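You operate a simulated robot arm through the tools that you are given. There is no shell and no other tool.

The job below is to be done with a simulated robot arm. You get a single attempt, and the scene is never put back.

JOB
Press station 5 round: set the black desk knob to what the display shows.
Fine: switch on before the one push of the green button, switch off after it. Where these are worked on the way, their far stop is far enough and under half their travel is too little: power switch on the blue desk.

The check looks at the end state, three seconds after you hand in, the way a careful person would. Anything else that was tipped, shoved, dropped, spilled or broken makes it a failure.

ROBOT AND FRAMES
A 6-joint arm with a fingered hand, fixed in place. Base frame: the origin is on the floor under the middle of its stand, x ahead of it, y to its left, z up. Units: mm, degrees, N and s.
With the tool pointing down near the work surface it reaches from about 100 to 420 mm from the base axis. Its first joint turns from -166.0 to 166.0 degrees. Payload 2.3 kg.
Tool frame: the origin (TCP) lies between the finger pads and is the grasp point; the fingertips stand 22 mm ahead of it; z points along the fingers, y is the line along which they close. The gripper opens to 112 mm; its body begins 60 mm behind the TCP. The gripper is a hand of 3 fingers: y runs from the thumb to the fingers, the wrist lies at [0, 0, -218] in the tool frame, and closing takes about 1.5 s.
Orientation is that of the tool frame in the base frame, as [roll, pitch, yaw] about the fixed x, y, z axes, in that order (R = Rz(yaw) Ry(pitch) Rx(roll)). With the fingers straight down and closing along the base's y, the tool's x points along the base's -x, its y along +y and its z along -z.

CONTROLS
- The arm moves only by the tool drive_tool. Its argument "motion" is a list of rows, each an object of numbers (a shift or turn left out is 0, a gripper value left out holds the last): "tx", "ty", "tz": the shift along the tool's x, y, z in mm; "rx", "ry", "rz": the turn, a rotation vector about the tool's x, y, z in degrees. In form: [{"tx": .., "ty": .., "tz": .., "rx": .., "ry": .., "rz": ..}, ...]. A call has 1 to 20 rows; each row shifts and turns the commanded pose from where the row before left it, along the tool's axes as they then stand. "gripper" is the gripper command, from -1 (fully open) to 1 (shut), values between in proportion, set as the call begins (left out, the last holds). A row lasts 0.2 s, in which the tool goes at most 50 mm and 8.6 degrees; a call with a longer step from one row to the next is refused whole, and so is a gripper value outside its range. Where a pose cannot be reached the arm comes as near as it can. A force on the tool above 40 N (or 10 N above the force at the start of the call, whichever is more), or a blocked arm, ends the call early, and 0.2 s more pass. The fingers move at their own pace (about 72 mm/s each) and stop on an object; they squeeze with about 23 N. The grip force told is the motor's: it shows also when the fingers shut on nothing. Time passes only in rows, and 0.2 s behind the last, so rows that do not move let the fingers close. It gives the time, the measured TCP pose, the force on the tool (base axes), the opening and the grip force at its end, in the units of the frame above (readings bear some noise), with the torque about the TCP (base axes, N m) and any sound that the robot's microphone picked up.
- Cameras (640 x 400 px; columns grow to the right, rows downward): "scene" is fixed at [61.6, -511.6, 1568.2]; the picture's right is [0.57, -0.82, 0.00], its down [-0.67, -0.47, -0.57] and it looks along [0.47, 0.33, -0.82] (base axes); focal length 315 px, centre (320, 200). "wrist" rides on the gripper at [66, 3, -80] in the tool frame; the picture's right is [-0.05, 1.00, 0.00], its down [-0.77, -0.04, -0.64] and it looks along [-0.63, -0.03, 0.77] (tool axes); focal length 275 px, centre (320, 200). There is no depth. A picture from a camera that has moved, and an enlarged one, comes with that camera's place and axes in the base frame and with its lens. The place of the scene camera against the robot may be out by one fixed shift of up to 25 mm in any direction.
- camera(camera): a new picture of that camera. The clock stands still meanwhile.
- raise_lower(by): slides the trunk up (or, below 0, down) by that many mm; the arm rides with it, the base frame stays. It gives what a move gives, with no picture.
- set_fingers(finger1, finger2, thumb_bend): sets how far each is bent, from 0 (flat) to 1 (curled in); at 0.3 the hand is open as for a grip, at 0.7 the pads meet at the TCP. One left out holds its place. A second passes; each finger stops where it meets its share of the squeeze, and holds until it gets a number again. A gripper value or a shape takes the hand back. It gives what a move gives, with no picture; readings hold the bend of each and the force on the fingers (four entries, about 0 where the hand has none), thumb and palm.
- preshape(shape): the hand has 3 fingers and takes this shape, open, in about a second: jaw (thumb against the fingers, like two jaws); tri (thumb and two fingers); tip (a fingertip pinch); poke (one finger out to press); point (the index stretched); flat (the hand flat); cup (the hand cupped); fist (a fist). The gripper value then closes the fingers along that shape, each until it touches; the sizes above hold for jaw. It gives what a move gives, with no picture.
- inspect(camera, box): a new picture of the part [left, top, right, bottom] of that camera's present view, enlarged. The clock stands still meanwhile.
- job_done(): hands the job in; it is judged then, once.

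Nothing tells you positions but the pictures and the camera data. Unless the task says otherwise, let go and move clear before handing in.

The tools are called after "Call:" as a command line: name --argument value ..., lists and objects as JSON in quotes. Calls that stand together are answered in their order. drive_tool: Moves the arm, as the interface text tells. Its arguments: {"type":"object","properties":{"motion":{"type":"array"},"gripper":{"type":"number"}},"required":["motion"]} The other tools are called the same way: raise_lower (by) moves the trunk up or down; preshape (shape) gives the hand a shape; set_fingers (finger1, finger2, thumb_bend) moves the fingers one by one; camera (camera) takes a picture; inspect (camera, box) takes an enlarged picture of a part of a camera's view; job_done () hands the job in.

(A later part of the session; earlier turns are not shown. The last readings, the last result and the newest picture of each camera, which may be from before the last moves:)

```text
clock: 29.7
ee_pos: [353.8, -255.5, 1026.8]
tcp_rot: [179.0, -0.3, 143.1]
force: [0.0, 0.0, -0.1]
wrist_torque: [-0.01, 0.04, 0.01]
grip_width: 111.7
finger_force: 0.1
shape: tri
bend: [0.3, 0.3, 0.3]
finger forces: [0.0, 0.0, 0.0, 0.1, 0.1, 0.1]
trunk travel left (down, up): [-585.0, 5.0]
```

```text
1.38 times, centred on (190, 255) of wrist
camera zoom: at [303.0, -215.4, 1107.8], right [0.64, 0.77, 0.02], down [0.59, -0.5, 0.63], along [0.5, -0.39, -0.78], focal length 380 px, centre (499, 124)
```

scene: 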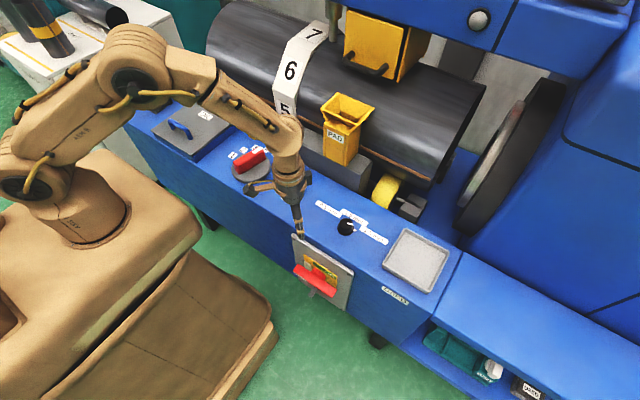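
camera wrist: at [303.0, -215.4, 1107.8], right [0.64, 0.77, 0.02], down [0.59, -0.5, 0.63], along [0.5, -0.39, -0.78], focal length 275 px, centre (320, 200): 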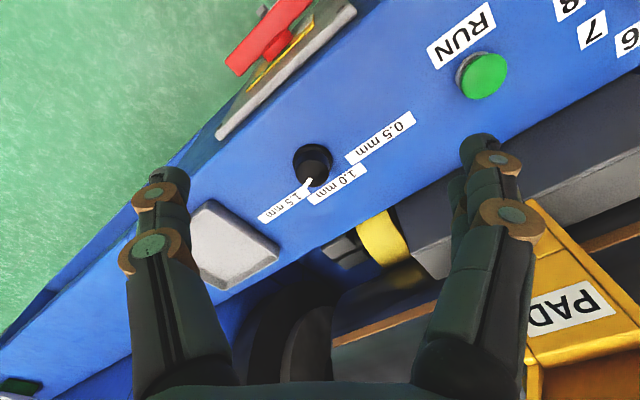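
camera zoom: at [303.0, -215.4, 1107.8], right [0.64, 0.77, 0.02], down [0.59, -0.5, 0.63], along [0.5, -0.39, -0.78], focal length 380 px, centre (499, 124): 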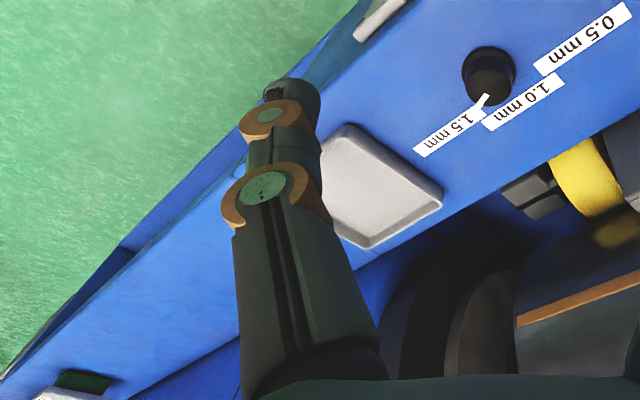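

Good. I'll raise a little, lower the trunk 130 mm so the knob is comfortably within reach, then tilt 15° outward.

Call:
drive_tool --motion '[{"tz": -40}, {"tz": -30}]'

Call:
raise_lower --by -130

Call:
drive_tool --motion '[{"ry": -5}, {"ry": -5}, {"ry": -5}]'

```text
clock: 30.3
ee_pos: [353.8, -257.1, 1096.1]
tcp_rot: [179.0, -0.2, 143.1]
force: [0.7, 0.1, -0.4]
wrist_torque: [0.0, -0.01, 0.01]
grip_width: 112.0
finger_force: 0.0
shape: tri
bend: [0.3, 0.3, 0.3]
finger forces: [0.0, 0.0, 0.1, 0.0, 0.0, 0.0]
trunk travel left (down, up): [-585.0, 5.0]
```

```text
clock: 31.9
ee_pos: [354.2, -256.7, 968.2]
tcp_rot: [178.9, -0.4, 143.1]
force: [0.6, -0.7, -0.4]
wrist_torque: [0.03, -0.02, -0.03]
grip_width: 111.9
finger_force: 0.0
shape: tri
bend: [0.3, 0.3, 0.3]
finger forces: [0.0, 0.1, 0.0, 0.1, 0.0, 0.1]
trunk travel left (down, up): [-455.0, 135.0]
```

```text
clock: 32.7
ee_pos: [353.6, -257.2, 966.6]
tcp_rot: [178.9, 14.9, 142.7]
force: [0.1, 0.0, 1.1]
wrist_torque: [0.03, -0.02, -0.03]
grip_width: 111.9
finger_force: 0.2
shape: tri
bend: [0.3, 0.3, 0.3]
finger forces: [0.0, 0.0, 0.0, 0.0, 0.1, 0.0]
trunk travel left (down, up): [-455.0, 135.0]
```

Positioned for the move. I'll go above the knob with the 15° tilt and yaw back 30° for the first turning stroke.

Call:
drive_tool --motion '[{"tx": -25.6, "tz": 19.3, "ty": -2.4}, {"tx": -25.6, "tz": 19.3, "ty": -2.4}, {"tx": -25.6, "tz": 19.3, "ty": -2.4}, {"rx": 1.94, "rz": 7.25}, {"rx": 1.94, "rz": 7.25}, {"rx": 1.94, "rz": 7.25}, {"rx": 1.94, "rz": 7.25}]'

Call:
camera --camera "wrist"

Call:
inspect --camera "scene" --box '[270, 150, 430, 280]'

```text
clock: 34.3
ee_pos: [421.1, -316.3, 930.2]
tcp_rot: [179.2, 14.3, 112.7]
force: [0.0, 0.1, -0.4]
wrist_torque: [0.01, 0.0, 0.0]
grip_width: 111.8
finger_force: 0.1
shape: tri
bend: [0.3, 0.3, 0.3]
finger forces: [0.0, 0.0, 0.1, 0.0, 0.0, 0.0]
trunk travel left (down, up): [-455.0, 135.0]
```

```text
taken
camera wrist: at [390.7, -238.2, 991.9], right [0.94, 0.35, 0.02], down [0.19, -0.56, 0.81], along [0.29, -0.75, -0.59], focal length 275 px, centre (320, 200)
```

wrist: 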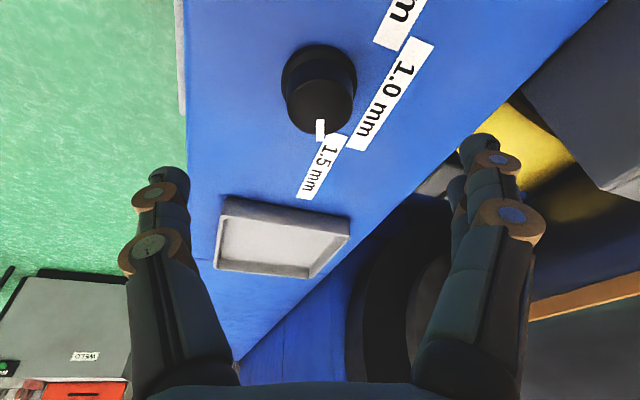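

```text
3.08 times, centred on (350, 215) of scene
camera zoom: at [61.6, -511.6, 1568.2], right [0.57, -0.82, 0.0], down [-0.67, -0.47, -0.57], along [0.47, 0.33, -0.82], focal length 968 px, centre (228, 154)
```

zoom: 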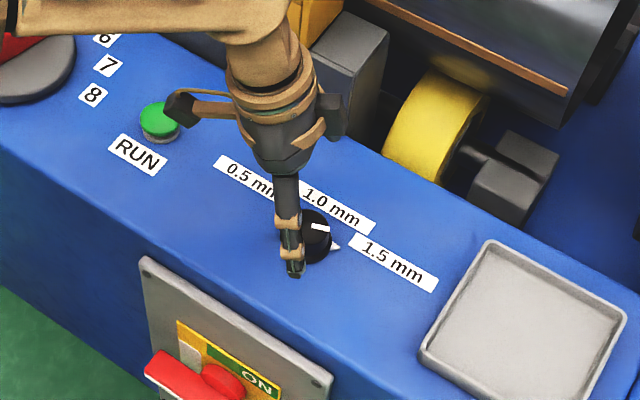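

The knob is directly below the grasp point. I'll descend straight down to z≈877 around it.

Call:
drive_tool --motion '[{"tx": 4.4, "tz": 17.1}, {"tx": 4.4, "tz": 17.1}, {"tx": 4.4, "tz": 17.1}, {}]'

Call:
camera --camera "wrist"

Call:
inspect --camera "scene" --box '[300, 190, 400, 260]'

```text
clock: 35.3
ee_pos: [423.0, -314.8, 876.7]
tcp_rot: [179.2, 14.3, 112.8]
force: [-0.3, 0.3, 0.0]
wrist_torque: [-0.02, 0.0, -0.02]
grip_width: 111.9
finger_force: 0.0
shape: tri
bend: [0.3, 0.3, 0.3]
finger forces: [0.1, 0.1, 0.0, 0.0, 0.0, 0.1]
trunk travel left (down, up): [-455.0, 135.0]
```

```text
taken
camera wrist: at [391.3, -237.4, 938.9], right [0.94, 0.35, 0.03], down [0.19, -0.56, 0.81], along [0.3, -0.75, -0.59], focal length 275 px, centre (320, 200)
```

wrist: 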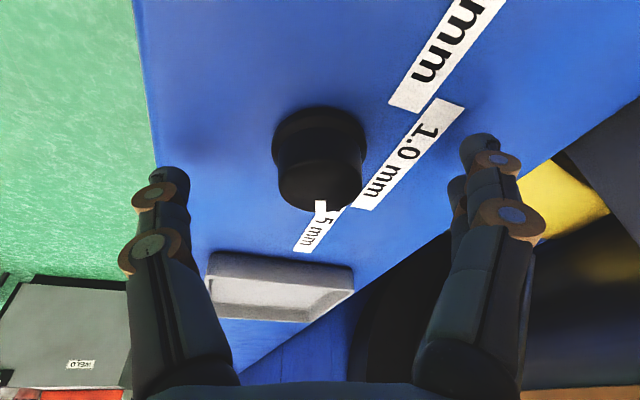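

```text
5.71 times, centred on (350, 225) of scene
camera zoom: at [61.6, -511.6, 1568.2], right [0.57, -0.82, 0.0], down [-0.67, -0.47, -0.57], along [0.47, 0.33, -0.82], focal length 1798 px, centre (149, 57)
```

zoom: 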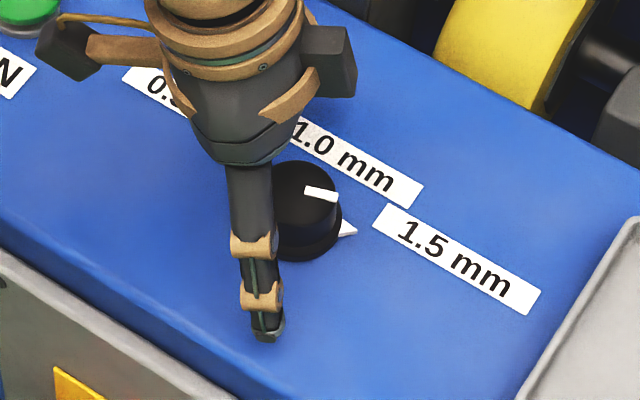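

The knob is centred between the fingers. Closing on it now.

Call:
drive_tool --motion '[{}, {}, {}, {}, {}, {}, {}, {}]' --gripper 1

Call:
camera --camera "wrist"

Call:
inspect --camera "scene" --box '[300, 190, 400, 260]'

```text
clock: 37.1
ee_pos: [422.6, -314.6, 876.0]
tcp_rot: [179.1, 14.1, 112.8]
force: [-0.7, 2.8, -2.1]
wrist_torque: [0.1, 0.03, 0.03]
grip_width: 29.1
finger_force: 22.9
shape: tri
bend: [0.73, 0.73, 0.7]
finger forces: [10.4, 10.6, 0.1, 0.0, 20.5, 0.0]
trunk travel left (down, up): [-455.0, 135.0]
```

```text
taken
camera wrist: at [391.3, -237.1, 939.0], right [0.94, 0.35, 0.02], down [0.19, -0.56, 0.81], along [0.3, -0.75, -0.59], focal length 275 px, centre (320, 200)
```

wrist: 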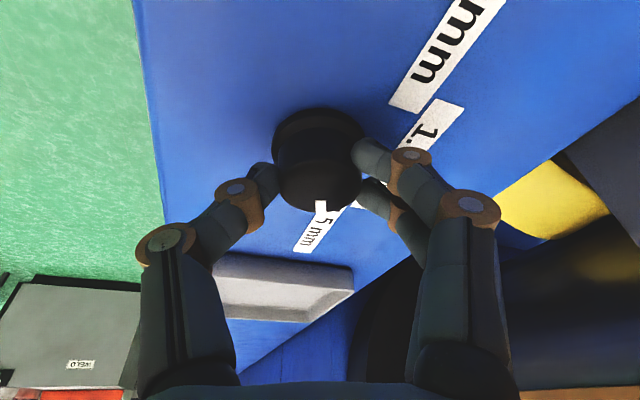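

```text
5.71 times, centred on (350, 225) of scene
camera zoom: at [61.6, -511.6, 1568.2], right [0.57, -0.82, 0.0], down [-0.67, -0.47, -0.57], along [0.47, 0.33, -0.82], focal length 1798 px, centre (149, 57)
```

zoom: 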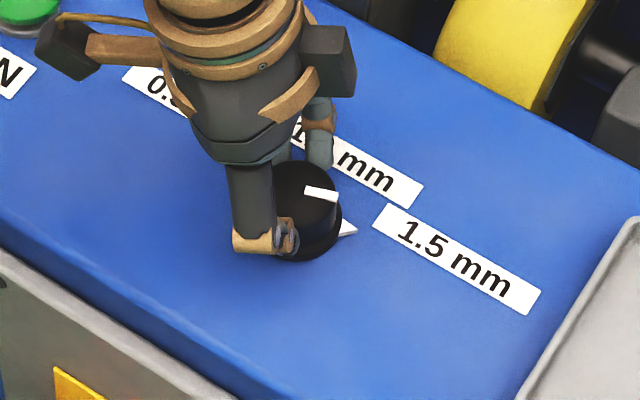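

A three-point grip on the knob. I'll turn it 30° counter-clockwise first and check.

Call:
drive_tool --motion '[{"rx": -1.85, "rz": -7.27}, {"rx": -1.85, "rz": -7.27}, {"rx": -1.85, "rz": -7.27}, {"rx": -1.85, "rz": -7.27}]'

Call:
inspect --camera "scene" --box '[300, 190, 400, 260]'

Call:
camera --camera "wrist"

```text
clock: 38.1
ee_pos: [420.3, -315.6, 877.1]
tcp_rot: [179.2, 14.6, 142.8]
force: [-9.2, -1.8, -3.2]
wrist_torque: [-0.03, 0.19, -0.04]
grip_width: 29.0
finger_force: 23.3
shape: tri
bend: [0.73, 0.73, 0.7]
finger forces: [10.3, 9.7, 0.0, 0.0, 25.9, 0.0]
trunk travel left (down, up): [-455.0, 135.0]
```

```text
5.71 times, centred on (350, 225) of scene
camera zoom: at [61.6, -511.6, 1568.2], right [0.57, -0.82, 0.0], down [-0.67, -0.47, -0.57], along [0.47, 0.33, -0.82], focal length 1798 px, centre (149, 57)
```

zoom: 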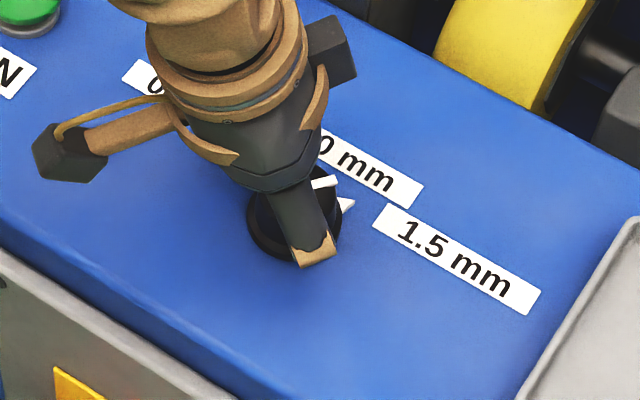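

```text
taken
camera wrist: at [354.2, -263.9, 938.5], right [0.64, 0.77, 0.02], down [0.44, -0.39, 0.81], along [0.63, -0.5, -0.59], focal length 275 px, centre (320, 200)
```

wrist: 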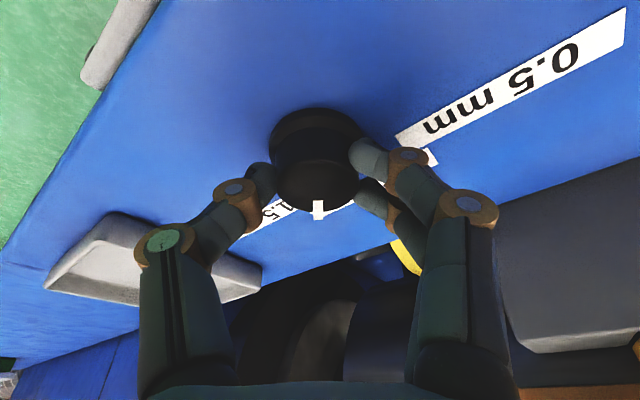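

The knob follows the hand. Continuing another 30°.

Call:
drive_tool --motion '[{"rx": -1.85, "rz": -7.27}, {"rx": -1.85, "rz": -7.27}, {"rx": -1.85, "rz": -7.27}, {"rx": -1.85, "rz": -7.27}, {}]'

Call:
inspect --camera "scene" --box '[300, 190, 400, 260]'

Call:
camera --camera "wrist"

```text
clock: 39.3
ee_pos: [420.4, -316.6, 877.3]
tcp_rot: [179.5, 15.1, 173.1]
force: [-17.8, -7.5, -5.9]
wrist_torque: [-0.15, 0.28, -0.06]
grip_width: 29.0
finger_force: 23.3
shape: tri
bend: [0.74, 0.73, 0.7]
finger forces: [12.1, 8.1, 0.0, 0.0, 28.6, 0.0]
trunk travel left (down, up): [-455.0, 135.0]
```

```text
5.71 times, centred on (350, 225) of scene
camera zoom: at [61.6, -511.6, 1568.2], right [0.57, -0.82, 0.0], down [-0.67, -0.47, -0.57], along [0.47, 0.33, -0.82], focal length 1798 px, centre (149, 57)
```

zoom: 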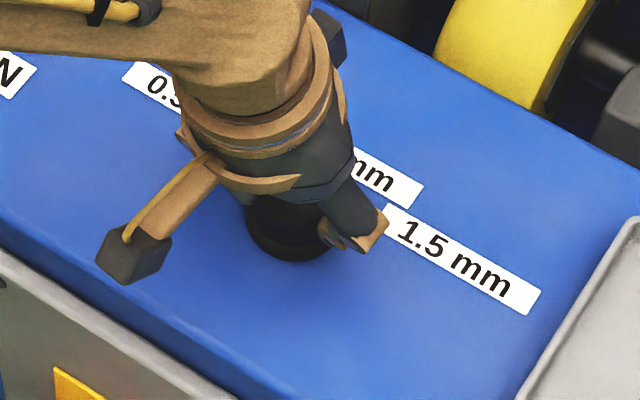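

```text
taken
camera wrist: at [335.4, -304.9, 938.1], right [0.16, 0.99, 0.02], down [0.57, -0.11, 0.81], along [0.8, -0.12, -0.58], focal length 275 px, centre (320, 200)
```

wrist: 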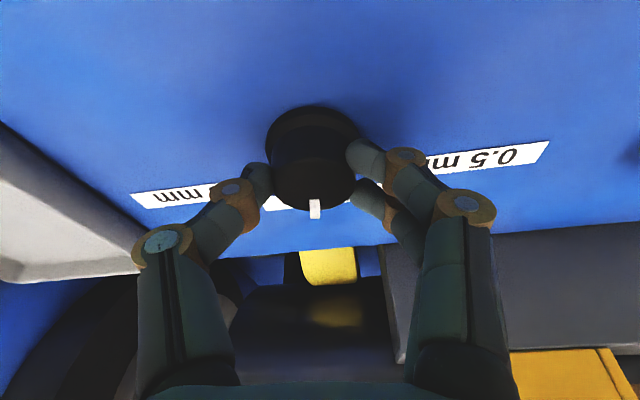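

The pointer is on 1.0 now. I'll release, rotate the open hand back 60° around the knob, and regrip for the second stroke.

Call:
drive_tool --motion '[{}, {}, {}, {}, {}, {}, {}, {}]' --gripper -1

Call:
drive_tool --motion '[{}, {}, {}, {}, {}]'

Call:
camera --camera "wrist"

```text
clock: 41.1
ee_pos: [421.9, -316.0, 875.7]
tcp_rot: [179.6, 14.8, 172.9]
force: [0.2, 0.2, -0.3]
wrist_torque: [-0.01, -0.03, -0.01]
grip_width: 112.0
finger_force: 0.0
shape: tri
bend: [0.3, 0.3, 0.3]
finger forces: [0.1, 0.1, 0.0, 0.1, 0.0, 0.0]
trunk travel left (down, up): [-455.0, 135.0]
```

```text
clock: 42.3
ee_pos: [420.9, -314.3, 876.8]
tcp_rot: [179.6, 14.9, 173.0]
force: [0.0, -0.6, -0.9]
wrist_torque: [-0.02, 0.04, 0.04]
grip_width: 111.8
finger_force: 0.1
shape: tri
bend: [0.3, 0.3, 0.3]
finger forces: [0.0, 0.1, 0.0, 0.0, 0.1, 0.0]
trunk travel left (down, up): [-455.0, 135.0]
```

```text
taken
camera wrist: at [338.1, -302.8, 937.9], right [0.17, 0.99, 0.02], down [0.57, -0.11, 0.81], along [0.8, -0.12, -0.58], focal length 275 px, centre (320, 200)
```

wrist: 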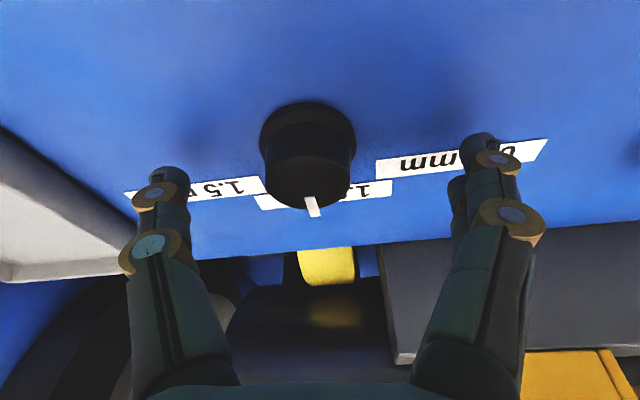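

The knob sits at 1.0. Rotating the open hand back around it, with a small recentring.

Call:
drive_tool --motion '[{"ty": -3.5}, {"rx": 1.9, "rz": 7.25}, {"rx": 1.9, "rz": 7.25}, {"rx": 1.9, "rz": 7.25}, {"rx": 1.9, "rz": 7.25}, {"rx": 1.9, "rz": 7.25}, {"rx": 1.9, "rz": 7.25}, {"rx": 1.9, "rz": 7.25}, {"rx": 1.9, "rz": 7.25}, {}]'

Call:
camera --camera "wrist"

Call:
inspect --camera "scene" --box '[300, 190, 400, 260]'

```text
clock: 44.5
ee_pos: [421.0, -317.5, 876.3]
tcp_rot: [179.7, 14.5, 113.0]
force: [-0.5, -0.4, 0.0]
wrist_torque: [0.0, -0.01, -0.01]
grip_width: 112.0
finger_force: 0.0
shape: tri
bend: [0.3, 0.3, 0.3]
finger forces: [0.0, 0.0, 0.0, 0.1, 0.0, 0.0]
trunk travel left (down, up): [-455.0, 135.0]
```

```text
taken
camera wrist: at [390.9, -240.9, 938.5], right [0.94, 0.35, 0.02], down [0.19, -0.56, 0.81], along [0.29, -0.75, -0.59], focal length 275 px, centre (320, 200)
```

wrist: 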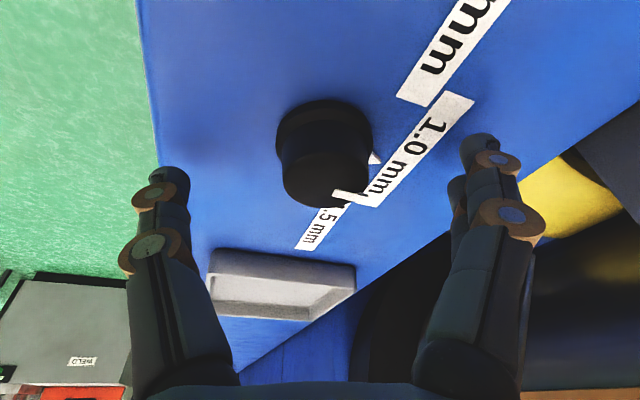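

```text
5.71 times, centred on (350, 225) of scene
camera zoom: at [61.6, -511.6, 1568.2], right [0.57, -0.82, 0.0], down [-0.67, -0.47, -0.57], along [0.47, 0.33, -0.82], focal length 1798 px, centre (149, 57)
```

zoom: 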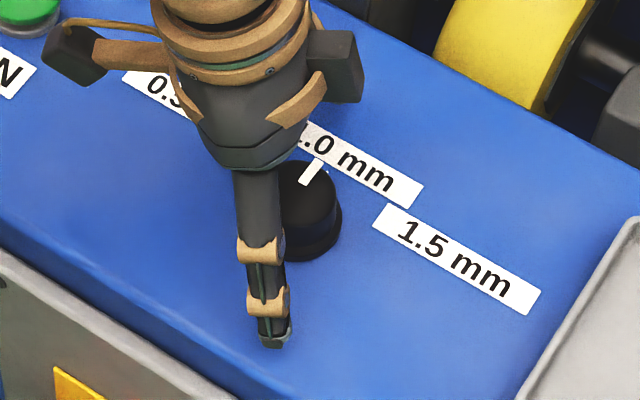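

Knob at 1.0. Closing again and turning another 60° toward 0.5.

Call:
drive_tool --motion '[{}, {}, {}, {}, {}, {}, {}, {}]' --gripper 1

Call:
drive_tool --motion '[{"rx": -1.88, "rz": -7.27}, {"rx": -1.88, "rz": -7.27}, {"rx": -1.88, "rz": -7.27}, {"rx": -1.88, "rz": -7.27}, {"rx": -1.88, "rz": -7.27}, {"rx": -1.88, "rz": -7.27}, {"rx": -1.88, "rz": -7.27}, {"rx": -1.88, "rz": -7.27}, {}]'

Call:
camera --camera "wrist"

```text
clock: 46.3
ee_pos: [422.3, -319.2, 875.5]
tcp_rot: [179.7, 14.4, 113.1]
force: [-0.4, -0.3, -0.7]
wrist_torque: [0.01, 0.02, 0.01]
grip_width: 29.1
finger_force: 23.2
shape: tri
bend: [0.74, 0.73, 0.7]
finger forces: [10.5, 10.7, 0.0, 0.1, 20.9, 0.1]
trunk travel left (down, up): [-455.0, 135.0]
```

```text
clock: 48.3
ee_pos: [422.7, -320.7, 876.7]
tcp_rot: [179.7, 14.9, 173.2]
force: [0.5, -9.6, -0.1]
wrist_torque: [-0.17, 0.02, -0.01]
grip_width: 28.7
finger_force: 23.1
shape: tri
bend: [0.74, 0.73, 0.7]
finger forces: [9.4, 9.6, 0.1, 0.1, 27.1, 0.1]
trunk travel left (down, up): [-455.0, 135.0]
```

```text
taken
camera wrist: at [338.2, -308.0, 937.8], right [0.16, 0.99, 0.02], down [0.57, -0.11, 0.81], along [0.8, -0.12, -0.58], focal length 275 px, centre (320, 200)
```

wrist: 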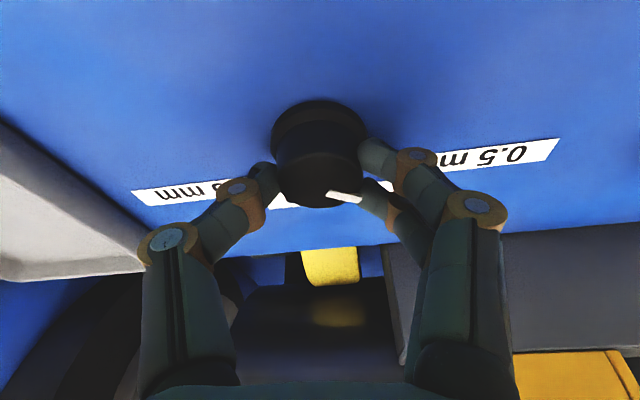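

The line on the knob has swung toward 0.5. I'll release and lift to check it.

Call:
drive_tool --motion '[{}, {}, {}, {}, {}, {}, {}, {}]' --gripper -1

Call:
drive_tool --motion '[{"tx": -6, "tz": -25}, {"tx": -6, "tz": -25}, {"tx": -6, "tz": -25}, {"tx": 5, "tz": -25}, {"tx": 10, "tz": -25}]'

Call:
camera --camera "wrist"

Call:
inspect --camera "scene" --box '[300, 190, 400, 260]'

```text
clock: 50.1
ee_pos: [420.8, -317.4, 877.2]
tcp_rot: [179.8, 14.8, 173.0]
force: [0.5, 0.4, 0.4]
wrist_torque: [-0.02, -0.01, -0.02]
grip_width: 111.9
finger_force: 0.1
shape: tri
bend: [0.3, 0.3, 0.3]
finger forces: [0.1, 0.0, 0.1, 0.1, 0.1, 0.0]
trunk travel left (down, up): [-455.0, 135.0]
```

```text
clock: 51.3
ee_pos: [389.5, -317.2, 998.3]
tcp_rot: [179.7, 14.9, 173.1]
force: [0.4, -0.4, -0.5]
wrist_torque: [-0.02, -0.01, -0.02]
grip_width: 112.0
finger_force: 0.1
shape: tri
bend: [0.3, 0.3, 0.3]
finger forces: [0.0, 0.1, 0.0, 0.0, 0.1, 0.0]
trunk travel left (down, up): [-455.0, 135.0]
```

```text
taken
camera wrist: at [306.1, -304.0, 1060.2], right [0.16, 0.99, 0.02], down [0.57, -0.11, 0.81], along [0.8, -0.12, -0.58], focal length 275 px, centre (320, 200)
```

wrist: 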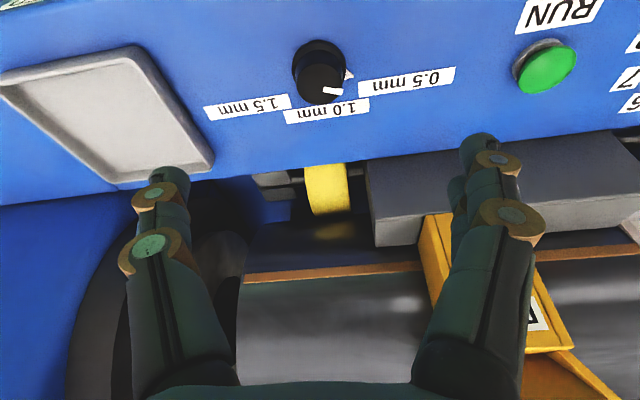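

```text
5.71 times, centred on (350, 225) of scene
camera zoom: at [61.6, -511.6, 1568.2], right [0.57, -0.82, 0.0], down [-0.67, -0.47, -0.57], along [0.47, 0.33, -0.82], focal length 1798 px, centre (149, 57)
```

zoom: 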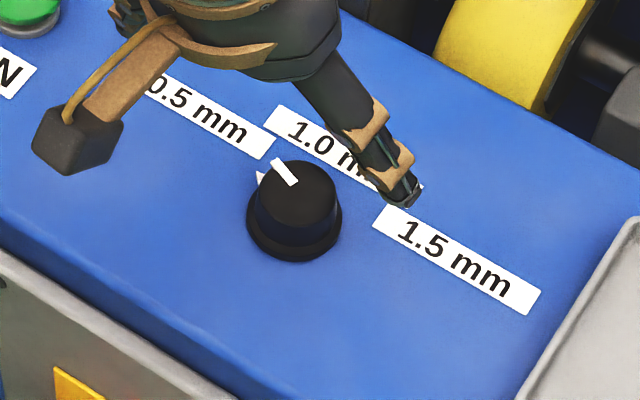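

Call:
inspect --camera "wrist" --box '[200, 20, 470, 140]'

```text
2.37 times, centred on (335, 80) of wrist
camera zoom: at [306.1, -304.0, 1060.2], right [0.16, 0.99, 0.02], down [0.57, -0.11, 0.81], along [0.8, -0.12, -0.58], focal length 652 px, centre (284, 484)
```

zoom: 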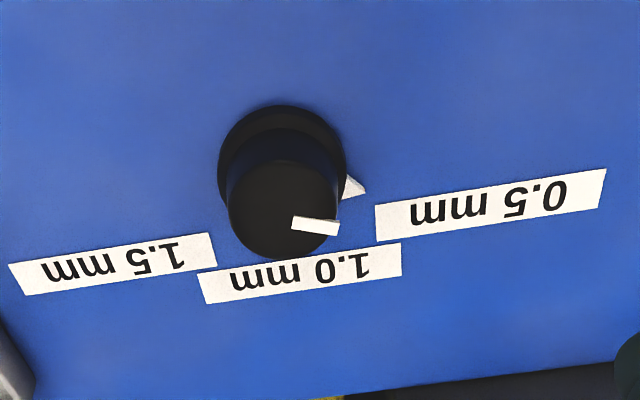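

The knob points at 0.5 mm. Next is the power switch on the front face; I'll back off and swing the hand to view it from the front.

Call:
drive_tool --motion '[{"rx": -1.8, "rz": -6.8, "tz": -20}, {"tx": 36.7, "tz": -9.8, "ty": 3.4}, {"tx": 36.7, "tz": -9.8, "ty": 3.4}, {"tx": 36.7, "tz": -9.8, "ty": 3.4}, {"tx": 36.7, "tz": -9.8, "ty": 3.4}, {"tx": 36.7, "tz": -9.8, "ty": 3.4}, {"ry": -7}, {"ry": -7}, {"ry": -7}, {"ry": -7}]'

Call:
camera --camera "wrist"

Call:
camera --camera "scene"

```text
clock: 53.5
ee_pos: [402.0, -169.9, 1091.6]
tcp_rot: [179.7, 42.0, 179.5]
force: [-0.1, 0.1, -0.3]
wrist_torque: [0.01, 0.02, 0.01]
grip_width: 112.3
finger_force: 0.0
shape: tri
bend: [0.3, 0.3, 0.3]
finger forces: [0.1, 0.0, 0.1, 0.1, 0.1, 0.0]
out of reach, approached as far as the arm can: row 3, 4, 5, 6, 7, 8, 9, 10
trunk travel left (down, up): [-455.0, 135.0]
```

```text
taken
camera wrist: at [298.5, -165.8, 1106.8], right [0.04, 1.0, 0.03], down [0.15, -0.04, 0.99], along [0.99, -0.04, -0.15], focal length 275 px, centre (320, 200)
```

wrist: 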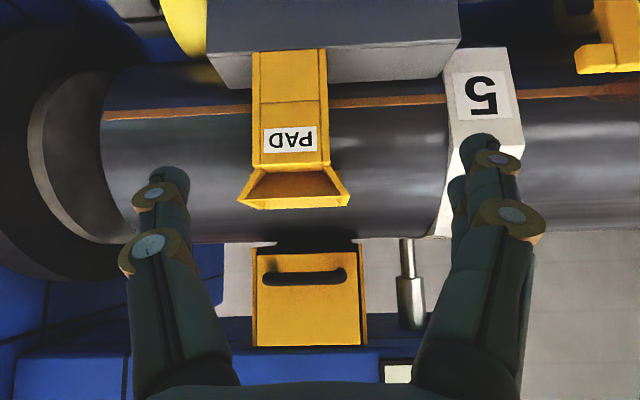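

```text
taken
```

scene: 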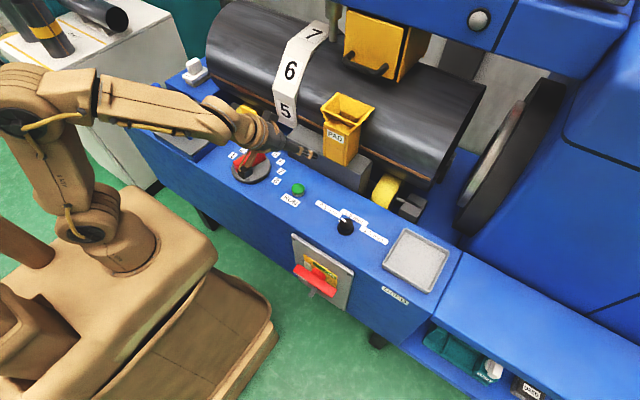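

The arm can't fold with the hand facing straight ahead at that azimuth; the tool needs to stay near the radial direction. I'll bring the commanded pose back to where the arm is and turn the hand to face radially toward the switch.

Call:
drive_tool --motion '[{"tx": -32.9, "tz": 13.6, "ty": 21.7}, {"tx": -32.9, "tz": 13.6, "ty": 21.7}, {"tx": -32.9, "tz": 13.6, "ty": 21.7}, {"tx": -32.9, "tz": 13.6, "ty": 21.7}, {"tx": -32.9, "tz": 13.6, "ty": 21.7}, {"tx": -32.9, "tz": 13.6, "ty": 21.7}, {}]'

```text
clock: 55.1
ee_pos: [590.6, -39.6, 1160.6]
tcp_rot: [179.6, 42.9, 179.9]
force: [0.4, 0.1, 0.5]
wrist_torque: [0.03, 0.0, 0.01]
grip_width: 112.1
finger_force: 0.0
shape: tri
bend: [0.3, 0.3, 0.3]
finger forces: [0.1, 0.0, 0.0, 0.1, 0.0, 0.0]
out of reach, approached as far as the arm can: row 6
trunk travel left (down, up): [-455.0, 135.0]
```

The commanded pose follows the measured one after all, so that carried the hand forward; no contact occurred. I'll retrace that path right away.

Call:
drive_tool --motion '[{"tx": 32.9, "tz": -13.6, "ty": -21.7}, {"tx": 32.9, "tz": -13.6, "ty": -21.7}, {"tx": 32.9, "tz": -13.6, "ty": -21.7}, {"tx": 32.9, "tz": -13.6, "ty": -21.7}, {"tx": 32.9, "tz": -13.6, "ty": -21.7}, {"tx": 30, "tz": -12, "ty": -20}]'

Call:
camera --camera "scene"

```text
clock: 56.5
ee_pos: [519.6, -213.9, 1166.1]
tcp_rot: [179.5, 42.7, 180.0]
force: [-0.7, 0.4, -0.4]
wrist_torque: [0.0, -0.02, -0.01]
grip_width: 112.2
finger_force: 0.0
shape: tri
bend: [0.3, 0.3, 0.3]
finger forces: [0.0, 0.0, 0.1, 0.1, 0.0, 0.0]
out of reach, approached as far as the arm can: row 1, 2, 3, 4, 5, 6
trunk travel left (down, up): [-455.0, 135.0]
```

```text
taken
```

scene: 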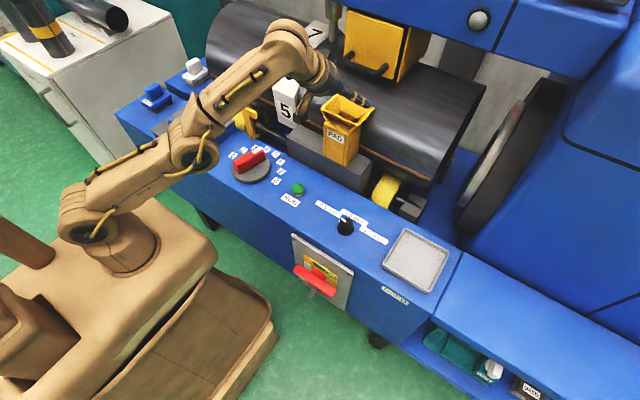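

The arm drifted to a stretched pose above the drum without contact. I'll look from the wrist before retracting.

Call:
camera --camera "wrist"

Call:
inspect --camera "scene" --box '[180, 0, 440, 180]'

```text
taken
camera wrist: at [415.7, -212.6, 1180.4], right [0.03, 1.0, 0.04], down [0.14, -0.04, 0.99], along [0.99, -0.02, -0.14], focal length 275 px, centre (320, 200)
```

wrist: 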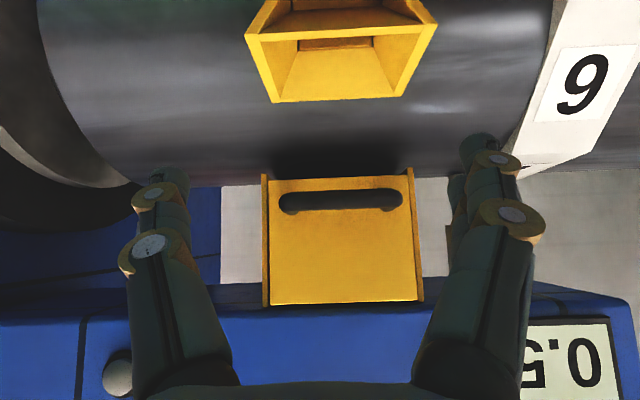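

```text
2.22 times, centred on (310, 90) of scene
camera zoom: at [61.6, -511.6, 1568.2], right [0.57, -0.82, 0.0], down [-0.67, -0.47, -0.57], along [0.47, 0.33, -0.82], focal length 699 px, centre (342, 444)
```

zoom: 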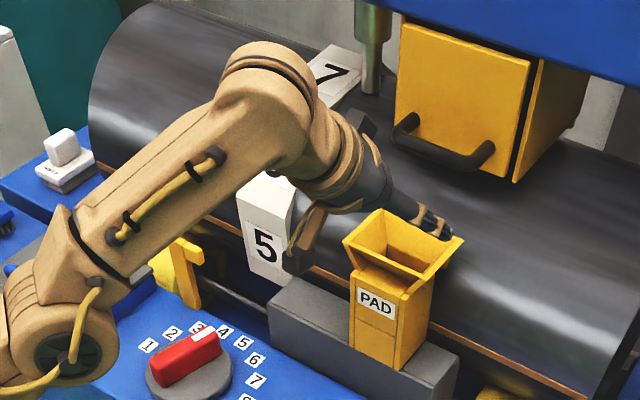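

The hand is clear by roughly 90 mm above the PAD hopper. I'll turn the hand to the radial direction (which frees the joints), then retract.

Call:
drive_tool --motion '[{"rx": 4.75, "rz": 5.15}, {"rx": 4.75, "rz": 5.15}, {"rx": 4.75, "rz": 5.15}]'

```text
clock: 57.3
ee_pos: [531.4, -220.9, 1174.6]
tcp_rot: [179.6, 42.7, 158.8]
force: [0.6, 1.1, 0.3]
wrist_torque: [-0.03, 0.02, 0.01]
grip_width: 111.9
finger_force: 0.0
shape: tri
bend: [0.3, 0.3, 0.3]
finger forces: [0.0, 0.1, 0.0, 0.1, 0.0, 0.0]
out of reach, approached as far as the arm can: row 1, 2, 3
trunk travel left (down, up): [-455.0, 135.0]
```

Call:
drive_tool --motion '[{"tx": 18, "tz": -17}, {"tx": 18, "tz": -17}, {"tx": 18, "tz": -17}, {"tx": 18, "tz": -17}]'

```text
clock: 58.3
ee_pos: [492.3, -214.9, 1224.9]
tcp_rot: [179.6, 42.7, 158.9]
force: [0.7, -0.2, 0.8]
wrist_torque: [0.01, 0.02, -0.01]
grip_width: 112.3
finger_force: 0.1
shape: tri
bend: [0.3, 0.3, 0.3]
finger forces: [0.0, 0.0, 0.0, 0.0, 0.1, 0.0]
out of reach, approached as far as the arm can: row 1, 2, 3, 4
trunk travel left (down, up): [-455.0, 135.0]
```

The arm is sliding along its full-stretch limit (straight elbow). Moving down-and-inward should bend the elbow the right way.

Call:
drive_tool --motion '[{"tx": 32, "tz": 10}, {"tx": 32, "tz": 10}, {"tx": 32, "tz": 10}]'

Call:
camera --camera "scene"

```text
clock: 59.1
ee_pos: [504.1, -227.3, 1204.5]
tcp_rot: [179.6, 42.7, 159.0]
force: [0.4, 0.5, 0.3]
wrist_torque: [-0.02, 0.01, 0.04]
grip_width: 112.1
finger_force: 0.2
shape: tri
bend: [0.3, 0.3, 0.3]
finger forces: [0.0, 0.0, 0.1, 0.1, 0.1, 0.0]
out of reach, approached as far as the arm can: row 1, 2, 3
trunk travel left (down, up): [-455.0, 135.0]
```

```text
taken
```

scene: 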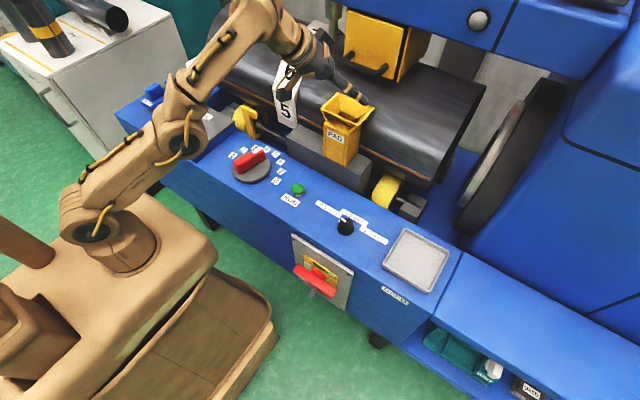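

The elbow seems to be slightly over-extended the wrong way. I'll stretch fully outward and up once, then go straight down so it bends the normal way.

Call:
drive_tool --motion '[{"tx": -39.5, "tz": 6.6}, {"tx": 20.3, "tz": 22}, {"tx": 20.3, "tz": 22}]'

```text
clock: 59.9
ee_pos: [509.8, -223.1, 1146.4]
tcp_rot: [179.5, 42.8, 158.8]
force: [-0.2, 0.4, -0.3]
wrist_torque: [-0.02, -0.01, -0.01]
grip_width: 112.2
finger_force: 0.0
shape: tri
bend: [0.3, 0.3, 0.3]
finger forces: [0.0, 0.1, 0.0, 0.0, 0.0, 0.0]
out of reach, approached as far as the arm can: row 1
trunk travel left (down, up): [-455.0, 135.0]
```

That freed the elbow. Now I'll retract toward the base.

Call:
drive_tool --motion '[{"tx": 25, "tz": -20}, {"tx": 25, "tz": -20}, {"tx": 25, "tz": -20}]'

Call:
camera --camera "scene"

```text
clock: 60.7
ee_pos: [420.9, -188.9, 1139.0]
tcp_rot: [179.7, 42.9, 159.1]
force: [0.1, -0.4, -1.2]
wrist_torque: [0.01, 0.0, 0.01]
grip_width: 112.2
finger_force: 0.1
shape: tri
bend: [0.3, 0.3, 0.3]
finger forces: [0.0, 0.0, 0.0, 0.0, 0.1, 0.0]
trunk travel left (down, up): [-455.0, 135.0]
```

```text
taken
```

scene: 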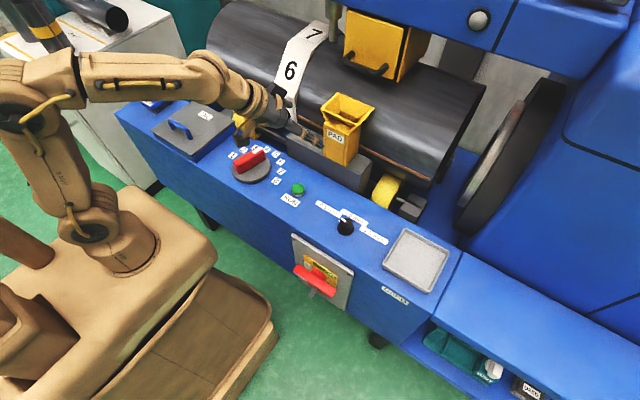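

Elbow is normal again. Now I'll swing around to the right, keeping the hand radial, to look at the power switch from the front.

Call:
drive_tool --motion '[{"tx": 23.4, "ty": -18.1, "tz": 1.0, "rx": 2.38, "rz": 2.57}, {"tx": 22.6, "ty": -19, "tz": 1.8, "rx": 2.38, "rz": 2.57}, {"tx": 21.7, "ty": -19.9, "tz": 2.6, "rx": 2.38, "rz": 2.57}, {"tx": 20.8, "ty": -20.8, "tz": 3.5, "rx": 2.38, "rz": 2.57}, {"tx": 19.8, "ty": -21.5, "tz": 4.4, "rx": 2.38, "rz": 2.57}, {"tx": 18.9, "ty": -22.2, "tz": 5.3, "rx": 2.38, "rz": 2.57}]'

```text
clock: 62.1
ee_pos: [291.0, -254.7, 1037.6]
tcp_rot: [179.7, 42.5, 137.8]
force: [-0.4, -0.6, -1.2]
wrist_torque: [0.0, 0.0, 0.02]
grip_width: 112.0
finger_force: 0.1
shape: tri
bend: [0.3, 0.3, 0.3]
finger forces: [0.0, 0.1, 0.0, 0.1, 0.1, 0.0]
trunk travel left (down, up): [-455.0, 135.0]
```

Now in position above and in front of the switch. I'll set the "poke" shape (narrower, and useful for pushing), and look.

Call:
preshape --shape "poke"

Call:
camera --camera "wrist"

Call:
inspect --camera "scene" --box '[180, 120, 400, 320]'

```text
clock: 63.0
ee_pos: [291.8, -254.6, 1037.5]
tcp_rot: [179.7, 42.6, 137.9]
force: [-0.4, -0.3, 0.1]
wrist_torque: [-0.01, 0.0, 0.03]
grip_width: 0.0
finger_force: 0.1
shape: poke
bend: [1.0, 1.0, 0.46]
finger forces: [0.0, 0.0, 0.0, 0.0, 0.1, 0.0]
trunk travel left (down, up): [-455.0, 135.0]
```

```text
taken
camera wrist: at [216.9, -184.2, 1052.9], right [0.69, 0.72, 0.04], down [0.08, -0.12, 0.99], along [0.72, -0.68, -0.14], focal length 275 px, centre (320, 200)
```

wrist: 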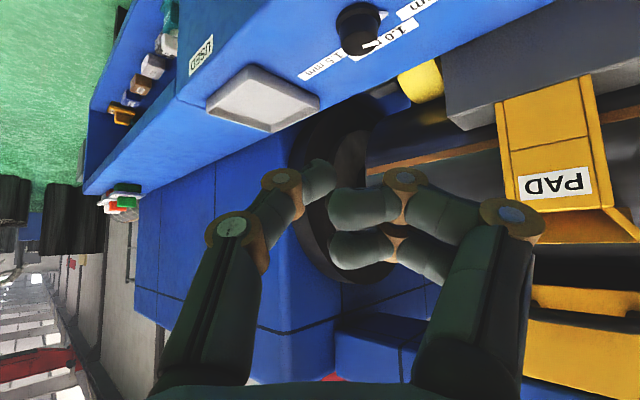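

```text
2.00 times, centred on (290, 220) of scene
camera zoom: at [61.6, -511.6, 1568.2], right [0.57, -0.82, 0.0], down [-0.67, -0.47, -0.57], along [0.47, 0.33, -0.82], focal length 629 px, centre (380, 160)
```

zoom: 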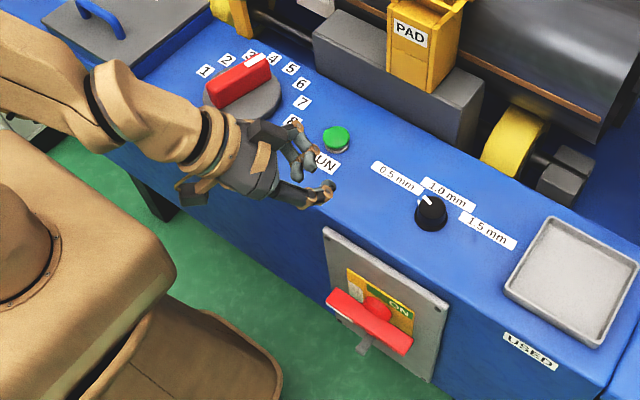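

The poke shape uses the thumb. I'll back off a bit more, then lower the trunk to bring the camera in front of the switch plate.

Call:
drive_tool --motion '[{"tx": 14.7, "tz": -13.6}, {"tx": 14.7, "tz": -13.6}]'

Call:
raise_lower --by -180

Call:
camera --camera "wrist"

Call:
camera --camera "scene"

```text
clock: 63.6
ee_pos: [262.3, -227.4, 1040.9]
tcp_rot: [179.8, 42.5, 138.0]
force: [0.8, 0.2, 1.2]
wrist_torque: [0.0, -0.02, 0.03]
grip_width: 0.0
finger_force: 0.0
shape: poke
bend: [1.0, 1.0, 0.46]
finger forces: [0.0, 0.0, 0.0, 0.0, 0.0, 0.0]
trunk travel left (down, up): [-455.0, 135.0]
```

```text
clock: 65.6
ee_pos: [260.3, -227.9, 861.3]
tcp_rot: [179.8, 42.4, 138.0]
force: [-0.5, -0.6, 0.0]
wrist_torque: [0.04, -0.02, 0.01]
grip_width: 0.0
finger_force: 0.0
shape: poke
bend: [1.0, 1.0, 0.46]
finger forces: [0.0, 0.0, 0.0, 0.0, 0.1, 0.0]
trunk travel left (down, up): [-275.0, 315.0]
```

```text
taken
camera wrist: at [186.7, -157.5, 875.9], right [0.69, 0.72, 0.04], down [0.08, -0.12, 0.99], along [0.72, -0.68, -0.14], focal length 275 px, centre (320, 200)
```

wrist: 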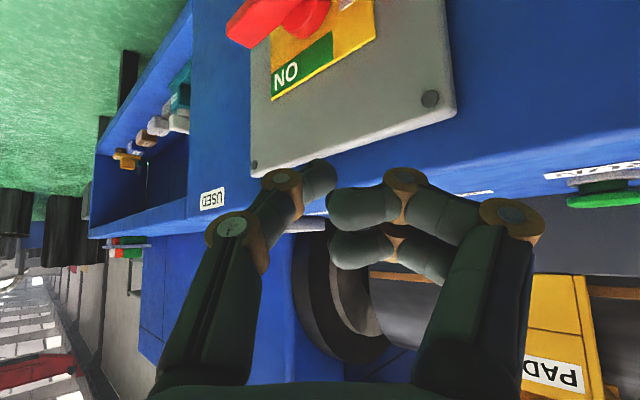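

```text
taken
```

scene: 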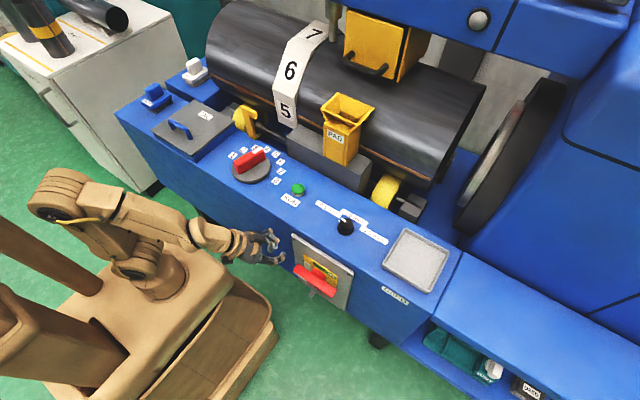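

Good view. Lowering another 90 mm to see the whole lever.

Call:
raise_lower --by -90

Call:
camera --camera "wrist"

```text
clock: 66.8
ee_pos: [262.4, -227.6, 771.0]
tcp_rot: [179.6, 42.4, 137.9]
force: [0.4, -0.2, 1.2]
wrist_torque: [0.0, -0.02, 0.03]
grip_width: 0.0
finger_force: 0.1
shape: poke
bend: [1.0, 1.0, 0.46]
finger forces: [0.1, 0.1, 0.0, 0.0, 0.1, 0.0]
trunk travel left (down, up): [-185.0, 405.0]
```

```text
taken
camera wrist: at [186.7, -157.5, 785.8], right [0.69, 0.72, 0.04], down [0.08, -0.12, 0.99], along [0.72, -0.68, -0.14], focal length 275 px, centre (320, 200)
```

wrist: 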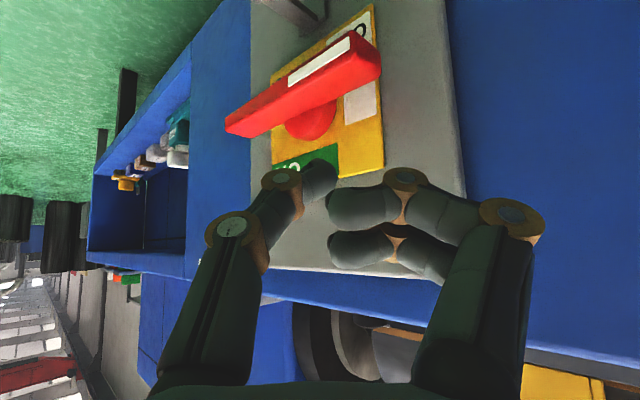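

Call:
inspect --camera "wrist" --box '[200, 0, 480, 200]'

Call:
raise_lower --by -50

Call:
inspect --camera "wrist" --box '[200, 0, 480, 200]'

```text
2.00 times, centred on (340, 100) of wrist
camera zoom: at [186.7, -157.5, 785.8], right [0.69, 0.72, 0.04], down [0.08, -0.12, 0.99], along [0.72, -0.68, -0.14], focal length 551 px, centre (280, 400)
```

zoom: 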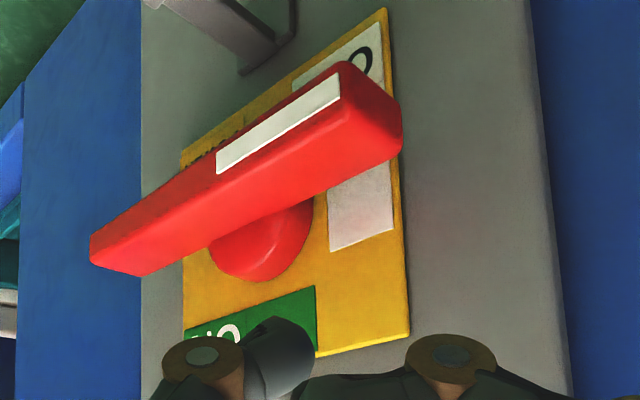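

```text
clock: 67.8
ee_pos: [260.7, -227.5, 721.2]
tcp_rot: [179.6, 42.4, 138.0]
force: [0.6, 0.9, 0.0]
wrist_torque: [0.0, 0.03, 0.0]
grip_width: 0.1
finger_force: 0.0
shape: poke
bend: [1.0, 1.0, 0.46]
finger forces: [0.0, 0.0, 0.0, 0.0, 0.0, 0.1]
trunk travel left (down, up): [-135.0, 455.0]
```

```text
2.00 times, centred on (340, 100) of wrist
camera zoom: at [186.7, -157.5, 735.8], right [0.69, 0.72, 0.04], down [0.08, -0.12, 0.99], along [0.72, -0.68, -0.14], focal length 551 px, centre (280, 400)
```

zoom: 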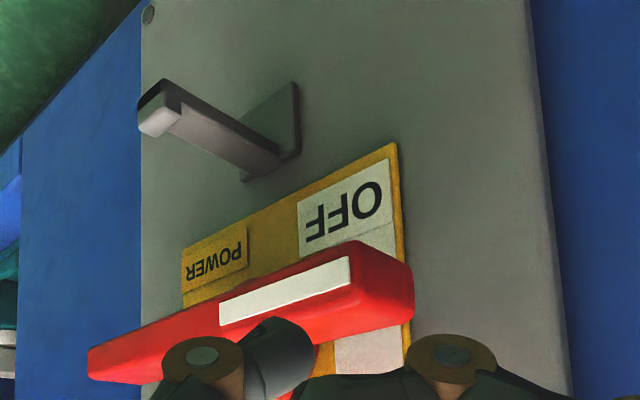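

Now the layout is clear: the bar (y≈-228 to -368, z≈688, front at x≈293) points left to OFF, ON is at the top, hub at y≈-298. I'll raise and look at the "point" shape to judge the best pushing finger.

Call:
raise_lower --by 170

Call:
preshape --shape "point"

Call:
camera --camera "wrist"

Call:
inspect --camera "scene" --box '[180, 160, 380, 310]'

```text
clock: 69.7
ee_pos: [261.5, -227.3, 890.2]
tcp_rot: [179.8, 42.4, 137.9]
force: [0.4, 0.1, -0.1]
wrist_torque: [-0.03, 0.0, 0.01]
grip_width: 0.0
finger_force: 0.0
shape: poke
bend: [1.0, 1.0, 0.46]
finger forces: [0.1, 0.0, 0.0, 0.0, 0.1, 0.0]
trunk travel left (down, up): [-305.0, 285.0]
```

```text
clock: 70.6
ee_pos: [261.4, -228.4, 890.9]
tcp_rot: [179.8, 42.4, 137.9]
force: [0.1, 0.5, 0.6]
wrist_torque: [-0.02, -0.01, -0.02]
grip_width: 0.0
finger_force: 0.1
shape: point
bend: [0.27, 1.0, 0.5]
finger forces: [0.0, 0.0, 0.0, 0.0, 0.1, 0.0]
trunk travel left (down, up): [-305.0, 285.0]
```

```text
taken
camera wrist: at [186.7, -157.5, 905.8], right [0.69, 0.72, 0.04], down [0.08, -0.12, 0.99], along [0.72, -0.68, -0.14], focal length 275 px, centre (320, 200)
```

wrist: 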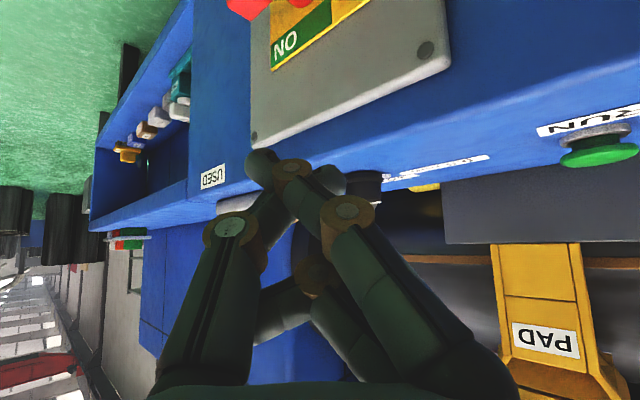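

```text
2.67 times, centred on (280, 235) of scene
camera zoom: at [61.6, -511.6, 1568.2], right [0.57, -0.82, 0.0], down [-0.67, -0.47, -0.57], along [0.47, 0.33, -0.82], focal length 839 px, centre (427, 107)
```

zoom: 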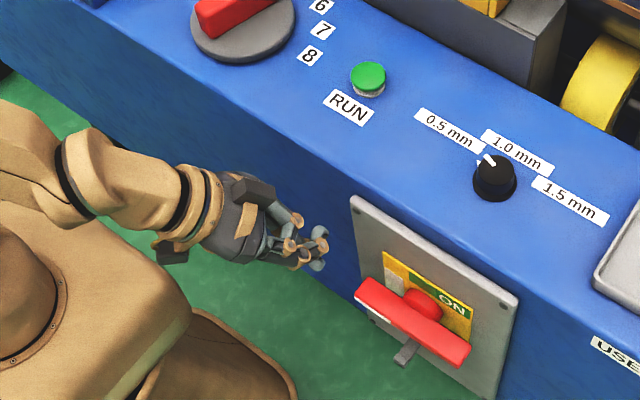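

The closed jaw gives the most predictable pusher (tips on the tool axis). I'll close the hand into that shape here, where there is room.

Call:
preshape --shape "jaw"

Call:
drive_tool --motion '[{}, {}, {}, {}, {}, {}, {}, {}, {}]' --gripper 1

Call:
camera --camera "wrist"

```text
clock: 71.5
ee_pos: [261.5, -227.6, 890.3]
tcp_rot: [179.7, 42.4, 137.9]
force: [-0.6, -1.3, -0.4]
wrist_torque: [0.0, -0.01, 0.01]
grip_width: 79.9
finger_force: 0.1
shape: jaw
bend: [0.3, 0.78, 0.3]
finger forces: [0.0, 0.0, 0.1, 0.0, 0.0, 0.0]
trunk travel left (down, up): [-305.0, 285.0]
```

```text
clock: 73.5
ee_pos: [262.5, -227.5, 890.5]
tcp_rot: [179.7, 42.4, 137.9]
force: [-0.3, 0.1, 0.4]
wrist_torque: [0.03, 0.08, -0.01]
grip_width: 0.0
finger_force: 23.2
shape: jaw
bend: [0.67, 0.68, 0.66]
finger forces: [0.0, 0.0, 0.1, 0.0, 0.0, 0.1]
trunk travel left (down, up): [-305.0, 285.0]
```

```text
taken
camera wrist: at [186.7, -157.5, 905.8], right [0.69, 0.72, 0.04], down [0.08, -0.12, 0.99], along [0.72, -0.68, -0.14], focal length 275 px, centre (320, 200)
```

wrist: 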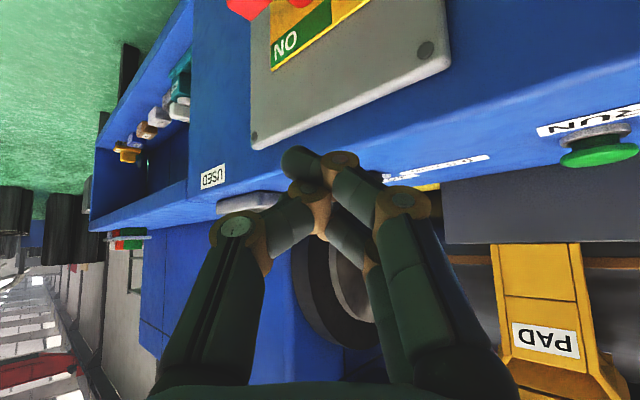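

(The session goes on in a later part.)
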